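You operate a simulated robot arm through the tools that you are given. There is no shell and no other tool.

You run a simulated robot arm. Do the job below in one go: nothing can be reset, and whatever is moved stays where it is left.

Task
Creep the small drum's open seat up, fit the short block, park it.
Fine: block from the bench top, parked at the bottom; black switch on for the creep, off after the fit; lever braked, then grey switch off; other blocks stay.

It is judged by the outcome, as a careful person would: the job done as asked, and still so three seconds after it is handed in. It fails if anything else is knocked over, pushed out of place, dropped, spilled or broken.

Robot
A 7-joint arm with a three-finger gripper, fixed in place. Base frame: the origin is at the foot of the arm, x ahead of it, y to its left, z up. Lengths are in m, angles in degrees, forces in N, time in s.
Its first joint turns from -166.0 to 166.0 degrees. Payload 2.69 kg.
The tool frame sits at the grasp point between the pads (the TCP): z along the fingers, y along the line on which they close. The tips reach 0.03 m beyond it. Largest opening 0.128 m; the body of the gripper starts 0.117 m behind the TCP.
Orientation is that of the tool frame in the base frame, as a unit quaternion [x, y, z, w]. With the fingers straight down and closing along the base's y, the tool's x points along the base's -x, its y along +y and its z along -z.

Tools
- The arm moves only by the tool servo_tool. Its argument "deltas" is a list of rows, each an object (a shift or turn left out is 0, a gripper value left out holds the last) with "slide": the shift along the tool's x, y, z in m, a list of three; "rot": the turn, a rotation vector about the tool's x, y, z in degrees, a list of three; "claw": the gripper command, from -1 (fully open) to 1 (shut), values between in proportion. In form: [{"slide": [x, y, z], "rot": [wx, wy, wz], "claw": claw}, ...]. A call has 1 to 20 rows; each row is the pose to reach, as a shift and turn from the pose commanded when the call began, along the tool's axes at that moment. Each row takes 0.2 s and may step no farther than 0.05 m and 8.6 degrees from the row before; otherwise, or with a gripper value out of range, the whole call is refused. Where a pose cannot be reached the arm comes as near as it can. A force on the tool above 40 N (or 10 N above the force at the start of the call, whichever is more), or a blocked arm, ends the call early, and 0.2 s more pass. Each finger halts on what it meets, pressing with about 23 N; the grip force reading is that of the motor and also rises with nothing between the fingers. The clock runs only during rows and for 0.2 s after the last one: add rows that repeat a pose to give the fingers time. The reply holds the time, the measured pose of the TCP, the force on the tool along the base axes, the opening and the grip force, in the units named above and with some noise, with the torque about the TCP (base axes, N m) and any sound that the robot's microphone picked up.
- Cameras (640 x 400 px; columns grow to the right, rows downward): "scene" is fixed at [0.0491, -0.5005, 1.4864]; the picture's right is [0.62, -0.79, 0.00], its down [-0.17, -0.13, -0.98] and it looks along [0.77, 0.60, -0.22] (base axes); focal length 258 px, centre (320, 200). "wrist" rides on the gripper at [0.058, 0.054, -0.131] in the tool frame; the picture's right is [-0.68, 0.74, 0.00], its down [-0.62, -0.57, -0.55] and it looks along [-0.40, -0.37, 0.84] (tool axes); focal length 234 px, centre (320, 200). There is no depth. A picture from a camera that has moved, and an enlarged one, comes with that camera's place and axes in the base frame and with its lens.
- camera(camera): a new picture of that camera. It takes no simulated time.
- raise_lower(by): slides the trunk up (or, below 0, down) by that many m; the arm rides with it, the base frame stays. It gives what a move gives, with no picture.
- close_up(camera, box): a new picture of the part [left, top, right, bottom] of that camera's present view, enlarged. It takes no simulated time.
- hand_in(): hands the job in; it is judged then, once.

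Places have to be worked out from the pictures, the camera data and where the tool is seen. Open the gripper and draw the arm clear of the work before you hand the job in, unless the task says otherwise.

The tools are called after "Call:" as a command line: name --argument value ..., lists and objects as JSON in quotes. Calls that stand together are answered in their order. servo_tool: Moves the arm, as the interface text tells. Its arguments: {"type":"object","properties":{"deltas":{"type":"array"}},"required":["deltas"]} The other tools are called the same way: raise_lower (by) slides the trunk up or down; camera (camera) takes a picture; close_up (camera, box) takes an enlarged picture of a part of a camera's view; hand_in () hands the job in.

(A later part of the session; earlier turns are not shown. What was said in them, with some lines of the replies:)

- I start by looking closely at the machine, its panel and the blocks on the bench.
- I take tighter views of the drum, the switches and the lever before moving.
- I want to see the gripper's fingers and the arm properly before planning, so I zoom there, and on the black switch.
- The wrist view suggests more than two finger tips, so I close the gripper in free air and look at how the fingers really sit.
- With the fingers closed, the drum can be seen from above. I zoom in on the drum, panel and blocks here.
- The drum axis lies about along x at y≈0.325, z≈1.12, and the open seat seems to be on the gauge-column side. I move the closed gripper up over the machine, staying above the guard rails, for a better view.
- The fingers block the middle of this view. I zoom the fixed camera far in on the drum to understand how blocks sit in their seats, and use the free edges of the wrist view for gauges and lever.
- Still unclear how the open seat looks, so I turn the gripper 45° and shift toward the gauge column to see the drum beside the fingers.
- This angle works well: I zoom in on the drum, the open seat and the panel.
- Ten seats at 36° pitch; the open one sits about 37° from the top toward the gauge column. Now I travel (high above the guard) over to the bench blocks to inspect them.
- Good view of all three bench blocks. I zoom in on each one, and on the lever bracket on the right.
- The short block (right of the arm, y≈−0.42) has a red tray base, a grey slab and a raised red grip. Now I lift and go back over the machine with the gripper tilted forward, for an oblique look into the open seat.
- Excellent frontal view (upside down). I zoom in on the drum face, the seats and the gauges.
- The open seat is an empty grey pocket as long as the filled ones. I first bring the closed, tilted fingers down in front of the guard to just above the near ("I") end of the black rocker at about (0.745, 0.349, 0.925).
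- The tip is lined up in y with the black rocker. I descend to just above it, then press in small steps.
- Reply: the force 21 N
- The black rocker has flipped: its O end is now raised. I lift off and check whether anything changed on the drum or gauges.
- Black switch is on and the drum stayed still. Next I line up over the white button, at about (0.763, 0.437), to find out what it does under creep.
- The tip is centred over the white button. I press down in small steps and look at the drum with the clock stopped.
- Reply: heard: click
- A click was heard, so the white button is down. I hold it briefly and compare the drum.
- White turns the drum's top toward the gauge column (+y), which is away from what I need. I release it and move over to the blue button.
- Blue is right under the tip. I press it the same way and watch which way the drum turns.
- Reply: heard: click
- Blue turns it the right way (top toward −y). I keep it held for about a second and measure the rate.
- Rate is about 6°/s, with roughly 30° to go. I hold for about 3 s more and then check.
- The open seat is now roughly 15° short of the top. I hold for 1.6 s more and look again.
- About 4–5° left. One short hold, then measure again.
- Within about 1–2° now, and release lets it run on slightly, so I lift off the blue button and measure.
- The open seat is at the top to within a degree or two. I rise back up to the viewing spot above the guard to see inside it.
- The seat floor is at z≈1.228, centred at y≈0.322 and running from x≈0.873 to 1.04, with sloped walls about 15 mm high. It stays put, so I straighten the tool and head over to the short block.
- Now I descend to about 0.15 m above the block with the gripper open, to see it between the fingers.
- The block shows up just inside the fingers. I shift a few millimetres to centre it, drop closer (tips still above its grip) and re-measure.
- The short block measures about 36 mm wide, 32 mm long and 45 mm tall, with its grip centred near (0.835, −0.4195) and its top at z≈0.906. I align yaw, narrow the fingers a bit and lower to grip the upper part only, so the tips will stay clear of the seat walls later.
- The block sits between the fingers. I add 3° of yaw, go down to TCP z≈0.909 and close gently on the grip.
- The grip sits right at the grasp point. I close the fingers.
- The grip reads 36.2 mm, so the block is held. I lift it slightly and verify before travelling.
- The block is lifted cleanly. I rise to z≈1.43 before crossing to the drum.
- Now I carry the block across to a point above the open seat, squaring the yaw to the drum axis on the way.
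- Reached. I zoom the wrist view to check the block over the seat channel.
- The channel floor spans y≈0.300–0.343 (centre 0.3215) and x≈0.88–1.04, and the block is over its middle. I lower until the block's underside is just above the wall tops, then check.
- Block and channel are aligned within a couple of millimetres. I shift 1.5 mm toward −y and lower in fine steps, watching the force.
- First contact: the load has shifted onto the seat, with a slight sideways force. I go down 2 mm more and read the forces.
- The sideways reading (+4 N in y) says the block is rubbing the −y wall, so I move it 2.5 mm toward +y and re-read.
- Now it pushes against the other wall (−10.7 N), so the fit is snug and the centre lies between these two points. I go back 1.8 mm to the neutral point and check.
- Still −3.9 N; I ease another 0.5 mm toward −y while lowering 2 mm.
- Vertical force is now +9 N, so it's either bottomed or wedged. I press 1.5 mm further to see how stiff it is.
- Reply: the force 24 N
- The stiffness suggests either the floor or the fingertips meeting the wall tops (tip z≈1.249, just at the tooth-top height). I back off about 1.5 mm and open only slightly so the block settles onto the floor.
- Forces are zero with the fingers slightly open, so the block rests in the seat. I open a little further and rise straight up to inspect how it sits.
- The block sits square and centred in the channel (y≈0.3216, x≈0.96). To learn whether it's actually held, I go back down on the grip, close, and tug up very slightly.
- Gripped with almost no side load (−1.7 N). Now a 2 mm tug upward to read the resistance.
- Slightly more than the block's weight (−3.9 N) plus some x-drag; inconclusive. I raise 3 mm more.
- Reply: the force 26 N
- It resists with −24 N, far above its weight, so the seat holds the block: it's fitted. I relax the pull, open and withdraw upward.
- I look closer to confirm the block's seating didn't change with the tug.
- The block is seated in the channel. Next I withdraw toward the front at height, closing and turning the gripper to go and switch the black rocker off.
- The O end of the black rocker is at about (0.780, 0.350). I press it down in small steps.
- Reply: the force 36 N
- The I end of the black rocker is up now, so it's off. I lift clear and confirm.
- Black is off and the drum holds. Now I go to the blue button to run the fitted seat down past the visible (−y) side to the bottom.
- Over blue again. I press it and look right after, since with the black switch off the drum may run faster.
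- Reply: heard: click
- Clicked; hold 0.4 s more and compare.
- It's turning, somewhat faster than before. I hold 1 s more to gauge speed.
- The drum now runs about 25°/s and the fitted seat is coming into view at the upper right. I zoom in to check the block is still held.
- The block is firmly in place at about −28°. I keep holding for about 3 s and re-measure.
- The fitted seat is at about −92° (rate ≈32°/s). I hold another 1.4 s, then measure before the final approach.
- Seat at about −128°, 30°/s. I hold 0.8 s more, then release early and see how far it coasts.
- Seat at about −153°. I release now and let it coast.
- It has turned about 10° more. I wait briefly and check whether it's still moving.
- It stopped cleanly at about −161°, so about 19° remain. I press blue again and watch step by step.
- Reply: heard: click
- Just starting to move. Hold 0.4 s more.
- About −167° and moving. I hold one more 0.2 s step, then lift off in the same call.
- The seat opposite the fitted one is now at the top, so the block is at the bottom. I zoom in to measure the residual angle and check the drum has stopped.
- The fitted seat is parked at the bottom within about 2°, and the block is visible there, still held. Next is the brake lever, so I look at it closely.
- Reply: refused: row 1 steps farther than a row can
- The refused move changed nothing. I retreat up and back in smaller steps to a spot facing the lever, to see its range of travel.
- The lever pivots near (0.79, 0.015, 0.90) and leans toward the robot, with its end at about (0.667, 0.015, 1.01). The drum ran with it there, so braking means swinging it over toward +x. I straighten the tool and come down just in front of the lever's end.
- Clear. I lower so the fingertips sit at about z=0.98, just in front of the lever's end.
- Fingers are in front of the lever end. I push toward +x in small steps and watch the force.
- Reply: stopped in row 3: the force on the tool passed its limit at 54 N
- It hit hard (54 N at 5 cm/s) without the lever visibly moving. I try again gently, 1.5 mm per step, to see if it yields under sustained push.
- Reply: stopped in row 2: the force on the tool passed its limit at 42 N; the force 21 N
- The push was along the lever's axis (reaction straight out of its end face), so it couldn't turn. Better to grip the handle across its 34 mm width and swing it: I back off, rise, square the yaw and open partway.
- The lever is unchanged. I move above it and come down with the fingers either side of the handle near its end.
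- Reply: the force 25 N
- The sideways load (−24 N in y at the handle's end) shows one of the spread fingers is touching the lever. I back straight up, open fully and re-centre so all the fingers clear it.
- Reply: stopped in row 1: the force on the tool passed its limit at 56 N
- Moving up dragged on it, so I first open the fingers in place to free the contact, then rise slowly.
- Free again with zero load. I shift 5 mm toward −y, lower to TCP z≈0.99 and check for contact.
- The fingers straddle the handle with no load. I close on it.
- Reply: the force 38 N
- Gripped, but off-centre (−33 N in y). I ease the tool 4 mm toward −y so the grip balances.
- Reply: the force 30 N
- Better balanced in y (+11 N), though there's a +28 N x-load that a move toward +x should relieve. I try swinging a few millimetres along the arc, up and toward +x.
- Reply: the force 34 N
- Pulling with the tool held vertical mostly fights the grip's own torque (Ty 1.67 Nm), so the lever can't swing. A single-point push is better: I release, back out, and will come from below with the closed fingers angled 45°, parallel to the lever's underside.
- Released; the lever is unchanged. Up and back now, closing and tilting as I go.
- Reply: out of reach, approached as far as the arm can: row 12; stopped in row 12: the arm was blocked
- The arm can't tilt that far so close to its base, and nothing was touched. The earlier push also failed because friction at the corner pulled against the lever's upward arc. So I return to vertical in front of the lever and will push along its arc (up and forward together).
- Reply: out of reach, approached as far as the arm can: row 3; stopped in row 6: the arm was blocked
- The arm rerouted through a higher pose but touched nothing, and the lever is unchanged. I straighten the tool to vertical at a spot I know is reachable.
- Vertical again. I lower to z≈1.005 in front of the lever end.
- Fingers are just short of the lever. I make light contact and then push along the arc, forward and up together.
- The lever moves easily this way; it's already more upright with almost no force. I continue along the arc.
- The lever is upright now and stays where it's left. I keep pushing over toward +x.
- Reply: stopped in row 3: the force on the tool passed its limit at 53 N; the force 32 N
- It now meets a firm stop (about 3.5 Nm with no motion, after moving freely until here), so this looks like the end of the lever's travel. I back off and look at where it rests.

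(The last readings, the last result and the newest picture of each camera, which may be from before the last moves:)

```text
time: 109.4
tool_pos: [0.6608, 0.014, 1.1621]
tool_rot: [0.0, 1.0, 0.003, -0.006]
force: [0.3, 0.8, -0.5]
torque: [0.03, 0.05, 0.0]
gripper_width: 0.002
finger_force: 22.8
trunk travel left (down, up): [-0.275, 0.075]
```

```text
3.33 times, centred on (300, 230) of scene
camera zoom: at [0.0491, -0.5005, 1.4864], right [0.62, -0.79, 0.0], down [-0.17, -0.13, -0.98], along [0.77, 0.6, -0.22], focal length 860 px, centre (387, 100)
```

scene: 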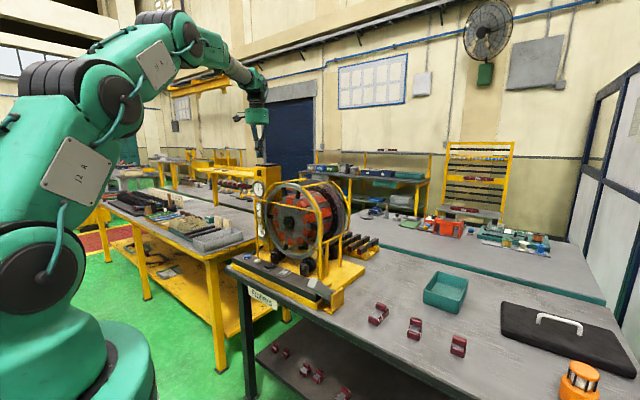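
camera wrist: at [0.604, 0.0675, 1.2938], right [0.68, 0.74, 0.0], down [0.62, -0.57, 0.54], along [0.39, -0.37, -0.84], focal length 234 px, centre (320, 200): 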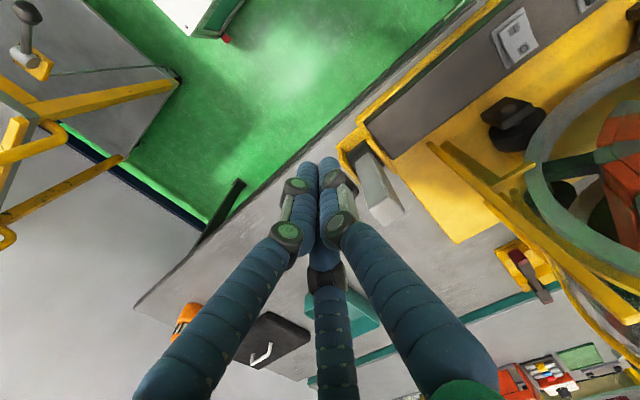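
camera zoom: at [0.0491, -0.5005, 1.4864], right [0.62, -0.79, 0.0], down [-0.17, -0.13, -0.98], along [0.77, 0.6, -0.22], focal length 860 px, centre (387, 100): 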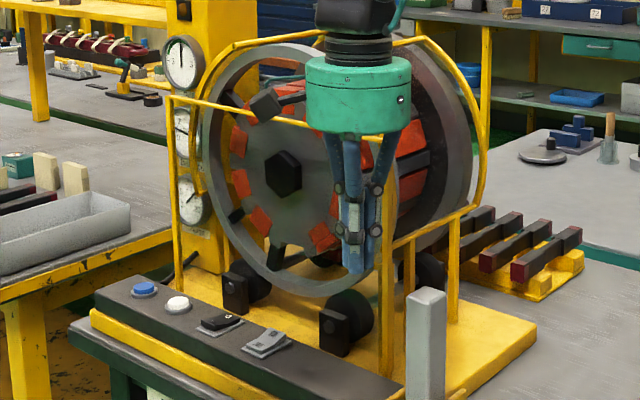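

The lever stands upright against its stop and stays there, so it's braked; the drum hasn't moved. Now I go to the grey switch with the same tilted, closed-finger pose as before.

Call:
servo_tool --deltas '[{"slide": [-0.0067, 0.041, 0], "rot": [0, 0, -7.5]}, {"slide": [-0.0133, 0.082, 0], "rot": [0, 0, -15]}, {"slide": [-0.02, 0.123, 0], "rot": [0, 0, -22.5]}, {"slide": [-0.0267, 0.164, 0], "rot": [0, 0, -30]}, {"slide": [-0.0333, 0.205, 0], "rot": [0, 0, -37.5]}, {"slide": [-0.04, 0.246, 0], "rot": [0, 0, -45]}]'

Call:
servo_tool --deltas '[{"slide": [-0.0097, -0.0097, 0.033], "rot": [4.42, -4.42, 0]}, {"slide": [-0.0194, -0.0194, 0.066], "rot": [8.85, -8.85, 0]}, {"slide": [-0.0292, -0.0292, 0.099], "rot": [13.27, -13.27, 0]}, {"slide": [-0.0389, -0.0389, 0.132], "rot": [17.7, -17.7, 0]}, {"slide": [-0.0389, -0.0389, 0.132], "rot": [17.7, -17.7, 0]}]'

Call:
camera --camera "wrist"

Call:
close_up --camera "scene" --box '[255, 240, 335, 300]'

```text
time: 110.8
tool_pos: [0.7011, 0.2613, 1.1622]
tool_rot: [-0.384, 0.923, 0.006, -0.004]
force: [-0.4, -0.2, -0.8]
torque: [-0.03, -0.05, -0.04]
gripper_width: 0.0021
finger_force: 23.0
trunk travel left (down, up): [-0.275, 0.075]
```

```text
time: 112.0
tool_pos: [0.7547, 0.2593, 1.0302]
tool_rot: [-0.373, 0.903, -0.079, 0.196]
force: [0.3, 0.2, 0.0]
torque: [-0.01, 0.02, 0.0]
gripper_width: 0.0021
finger_force: 23.2
trunk travel left (down, up): [-0.275, 0.075]
```

```text
taken
camera wrist: at [0.6291, 0.257, 1.1162], right [-0.04, 1.0, -0.01], down [0.53, 0.03, 0.85], along [0.85, 0.03, -0.53], focal length 234 px, centre (320, 200)
```

wrist: 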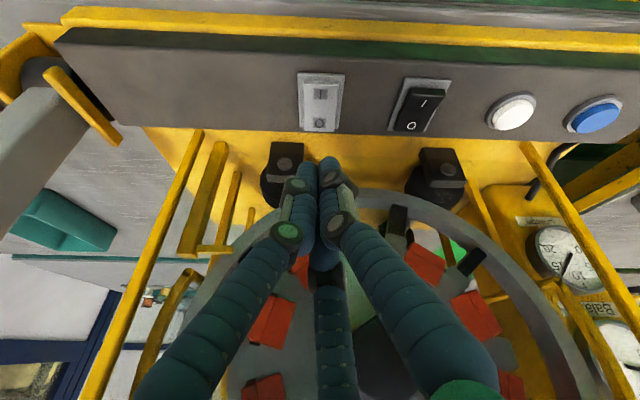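

```text
6.67 times, centred on (295, 270) of scene
camera zoom: at [0.0491, -0.5005, 1.4864], right [0.62, -0.79, 0.0], down [-0.17, -0.13, -0.98], along [0.77, 0.6, -0.22], focal length 1721 px, centre (487, -267)
```

zoom: 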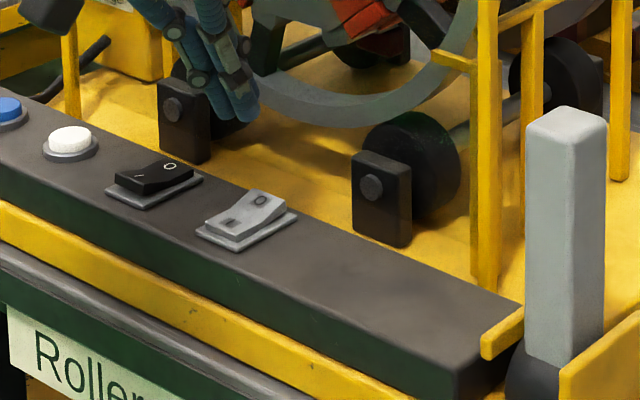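

The grey rocker's O end is lined up under the tip. I press it down in small steps.

Call:
servo_tool --deltas '[{"slide": [0.003, 0.0038, 0.0254]}, {"slide": [0.006, 0.0075, 0.0508]}, {"slide": [0.0072, 0.0087, 0.0544]}, {"slide": [0.0084, 0.0099, 0.058]}, {"slide": [0.0096, 0.0111, 0.0616]}, {"slide": [0.0108, 0.0123, 0.0652]}, {"slide": [0.012, 0.0135, 0.0688]}]'

Call:
close_up --camera "scene" --box '[260, 245, 310, 285]'

```text
time: 113.6
tool_pos: [0.7691, 0.2629, 0.9663]
tool_rot: [-0.372, 0.903, -0.078, 0.2]
force: [1.4, -5.5, 23.1]
torque: [-0.04, 0.01, 0.02]
gripper_width: 0.0024
finger_force: 22.8
trunk travel left (down, up): [-0.275, 0.075]
```

```text
10.00 times, centred on (285, 265) of scene
camera zoom: at [0.0491, -0.5005, 1.4864], right [0.62, -0.79, 0.0], down [-0.17, -0.13, -0.98], along [0.77, 0.6, -0.22], focal length 2581 px, centre (670, -450)
```

zoom: 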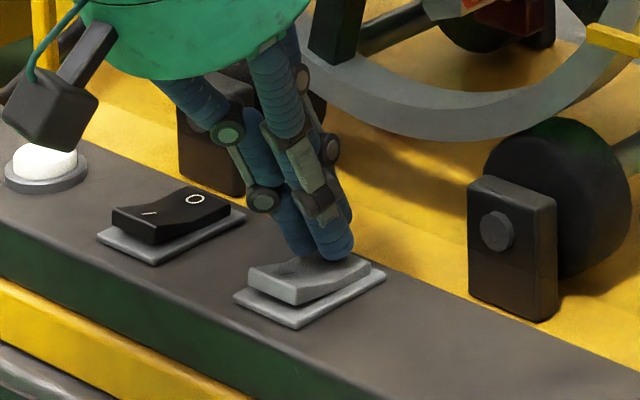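

The grey rocker's I end is raised now. I lift straight off and confirm all the states.

Call:
servo_tool --deltas '[{"slide": [-0.006, -0.006, -0.0181]}, {"slide": [-0.015, -0.0151, -0.0453]}, {"slide": [-0.027, -0.0271, -0.0815]}, {"slide": [-0.027, -0.0271, -0.0815]}]'

Call:
close_up --camera "scene" --box '[260, 245, 310, 285]'

Call:
close_up --camera "scene" --box '[235, 170, 365, 310]'

Call:
close_up --camera "scene" --box '[240, 165, 280, 245]'

```text
time: 114.6
tool_pos: [0.7672, 0.2612, 1.0526]
tool_rot: [-0.374, 0.903, -0.079, 0.197]
force: [-0.6, -0.8, 0.3]
torque: [-0.01, -0.03, 0.03]
gripper_width: 0.002
finger_force: 23.4
trunk travel left (down, up): [-0.275, 0.075]
```

```text
10.00 times, centred on (285, 265) of scene
camera zoom: at [0.0491, -0.5005, 1.4864], right [0.62, -0.79, 0.0], down [-0.17, -0.13, -0.98], along [0.77, 0.6, -0.22], focal length 2581 px, centre (670, -450)
```

zoom: 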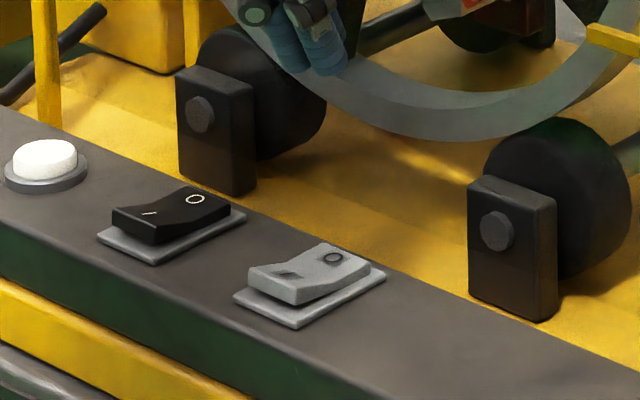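

```text
2.86 times, centred on (300, 240) of scene
camera zoom: at [0.0491, -0.5005, 1.4864], right [0.62, -0.79, 0.0], down [-0.17, -0.13, -0.98], along [0.77, 0.6, -0.22], focal length 738 px, centre (377, 86)
```

zoom: 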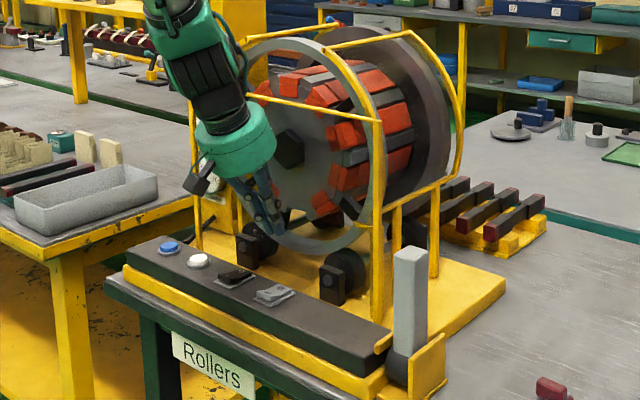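

```text
5.00 times, centred on (260, 205) of scene
camera zoom: at [0.0491, -0.5005, 1.4864], right [0.62, -0.79, 0.0], down [-0.17, -0.13, -0.98], along [0.77, 0.6, -0.22], focal length 1291 px, centre (620, 175)
```

zoom: 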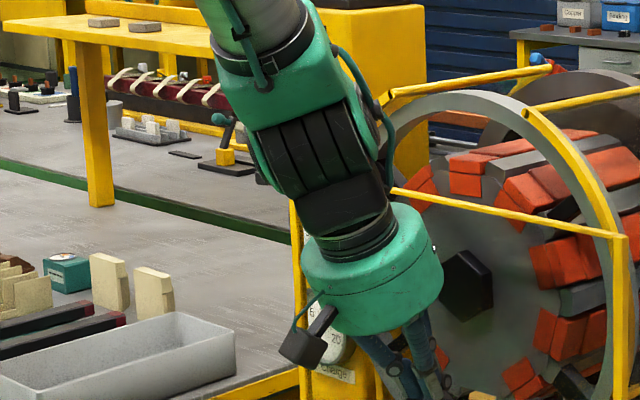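

Both rockers are off and the lever is upright. I withdraw the arm up and back, opening the gripper on the way.

Call:
servo_tool --deltas '[{"slide": [0.0027, -0.0038, -0.0457]}, {"slide": [0.0054, -0.0075, -0.0914]}, {"slide": [0.0081, -0.0113, -0.1371]}, {"slide": [0.0108, -0.0151, -0.1828]}, {"slide": [0.0135, -0.0188, -0.2285]}, {"slide": [0.0163, -0.0226, -0.2742]}, {"slide": [0.019, -0.0264, -0.3198]}, {"slide": [0.0217, -0.0301, -0.3655]}, {"slide": [0.0244, -0.0339, -0.4112], "claw": -1}, {"slide": [0.0271, -0.0377, -0.4569], "claw": -1}, {"slide": [0.0298, -0.0414, -0.5026], "claw": -1}, {"slide": [0.0325, -0.0452, -0.5483], "claw": -1}]'

Call:
camera --camera "scene"

Call:
close_up --camera "scene" --box '[265, 180, 345, 250]'

Call:
close_up --camera "scene" --box '[265, 220, 345, 280]'

Call:
camera --camera "wrist"

```text
time: 117.2
tool_pos: [0.5491, 0.205, 1.556]
tool_rot: [-0.373, 0.903, -0.079, 0.197]
force: [0.0, -0.5, 0.6]
torque: [0.02, -0.04, 0.0]
gripper_width: 0.1279
finger_force: 0.1
trunk travel left (down, up): [-0.275, 0.075]
```

```text
taken
```

scene: 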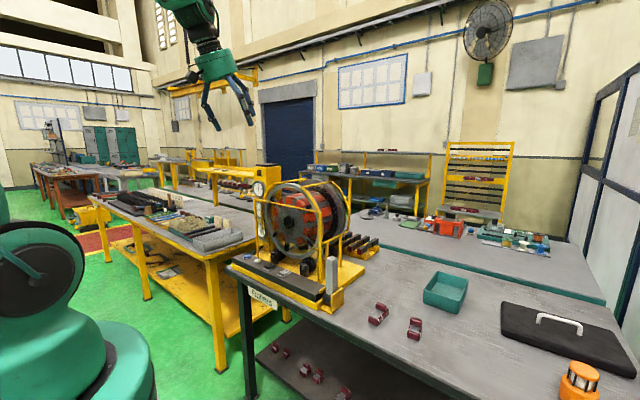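

```text
5.71 times, centred on (305, 215) of scene
camera zoom: at [0.0491, -0.5005, 1.4864], right [0.62, -0.79, 0.0], down [-0.17, -0.13, -0.98], along [0.77, 0.6, -0.22], focal length 1475 px, centre (406, 114)
```

zoom: 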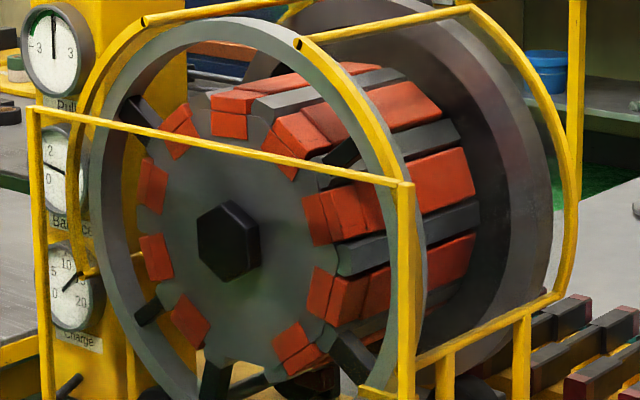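

```text
6.67 times, centred on (305, 250) of scene
camera zoom: at [0.0491, -0.5005, 1.4864], right [0.62, -0.79, 0.0], down [-0.17, -0.13, -0.98], along [0.77, 0.6, -0.22], focal length 1721 px, centre (420, -133)
```

zoom: 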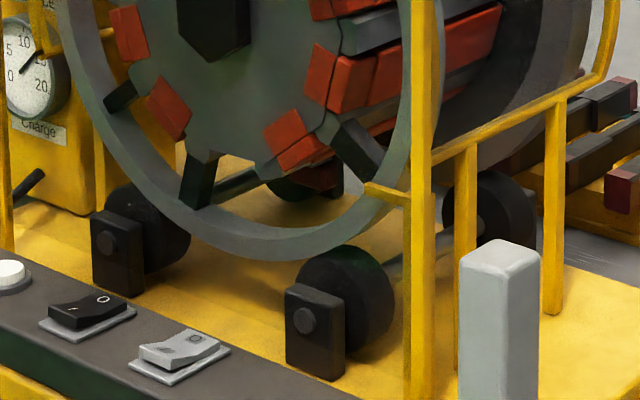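

```text
taken
camera wrist: at [0.4229, 0.2005, 1.641], right [-0.04, 1.0, -0.01], down [0.53, 0.03, 0.85], along [0.85, 0.03, -0.53], focal length 234 px, centre (320, 200)
```

wrist: 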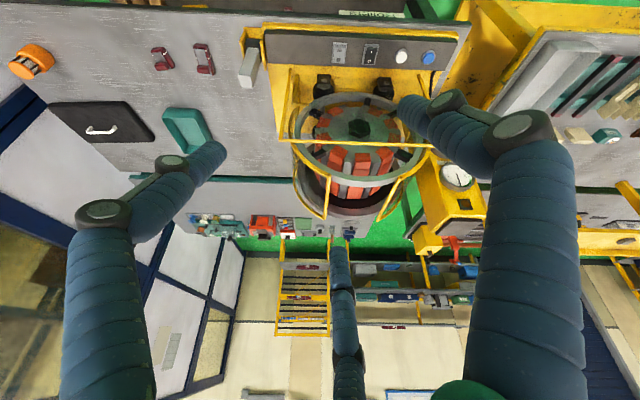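

Everything holds 3.6 s after power-off:
- **Block:** the drum hasn't moved, and the short block is still in its seat at the bottom.
- **Controls:** black and grey are both off, and the lever is upright at its stop.
- **Surroundings:** the other blocks are where they were, and the arm is clear with the gripper open.

I hand the job in.

Call:
hand_in

```text
The job is handed in.
```

I handed the job in with the short block fitted in the small drum's open seat and parked at the bottom. The result of the judging did not come back to me.

- **Creep:** With the black switch on, I held the blue button until the open seat was at the top, to within a degree or two.
- **Fit:** The short block came from the bench top. Once seated, it resisted about 24 N of upward pull against its own weight of about 3 N, so the seat is holding it. I then switched black off.
- **Park:** I ran the drum round with the blue button. The block sits at the bottom, about 2° off by my estimate from the pictures.
- **Brake and power:** I pushed the lever from leaning toward the robot to upright, where it met a firm stop, then switched grey off. I took that as the braked position because the drum had turned freely with the lever in its old position. I did not test the brake with power on.

The drum and block had not moved 3.6 s after power-off. The medium and long blocks on the bench are where they were, and the arm is clear with the gripper open.

My first attempts at the lever, pushing and then gripping it, met up to 56 N without turning it. Nothing showed damage or moved out of place in the pictures afterwards.
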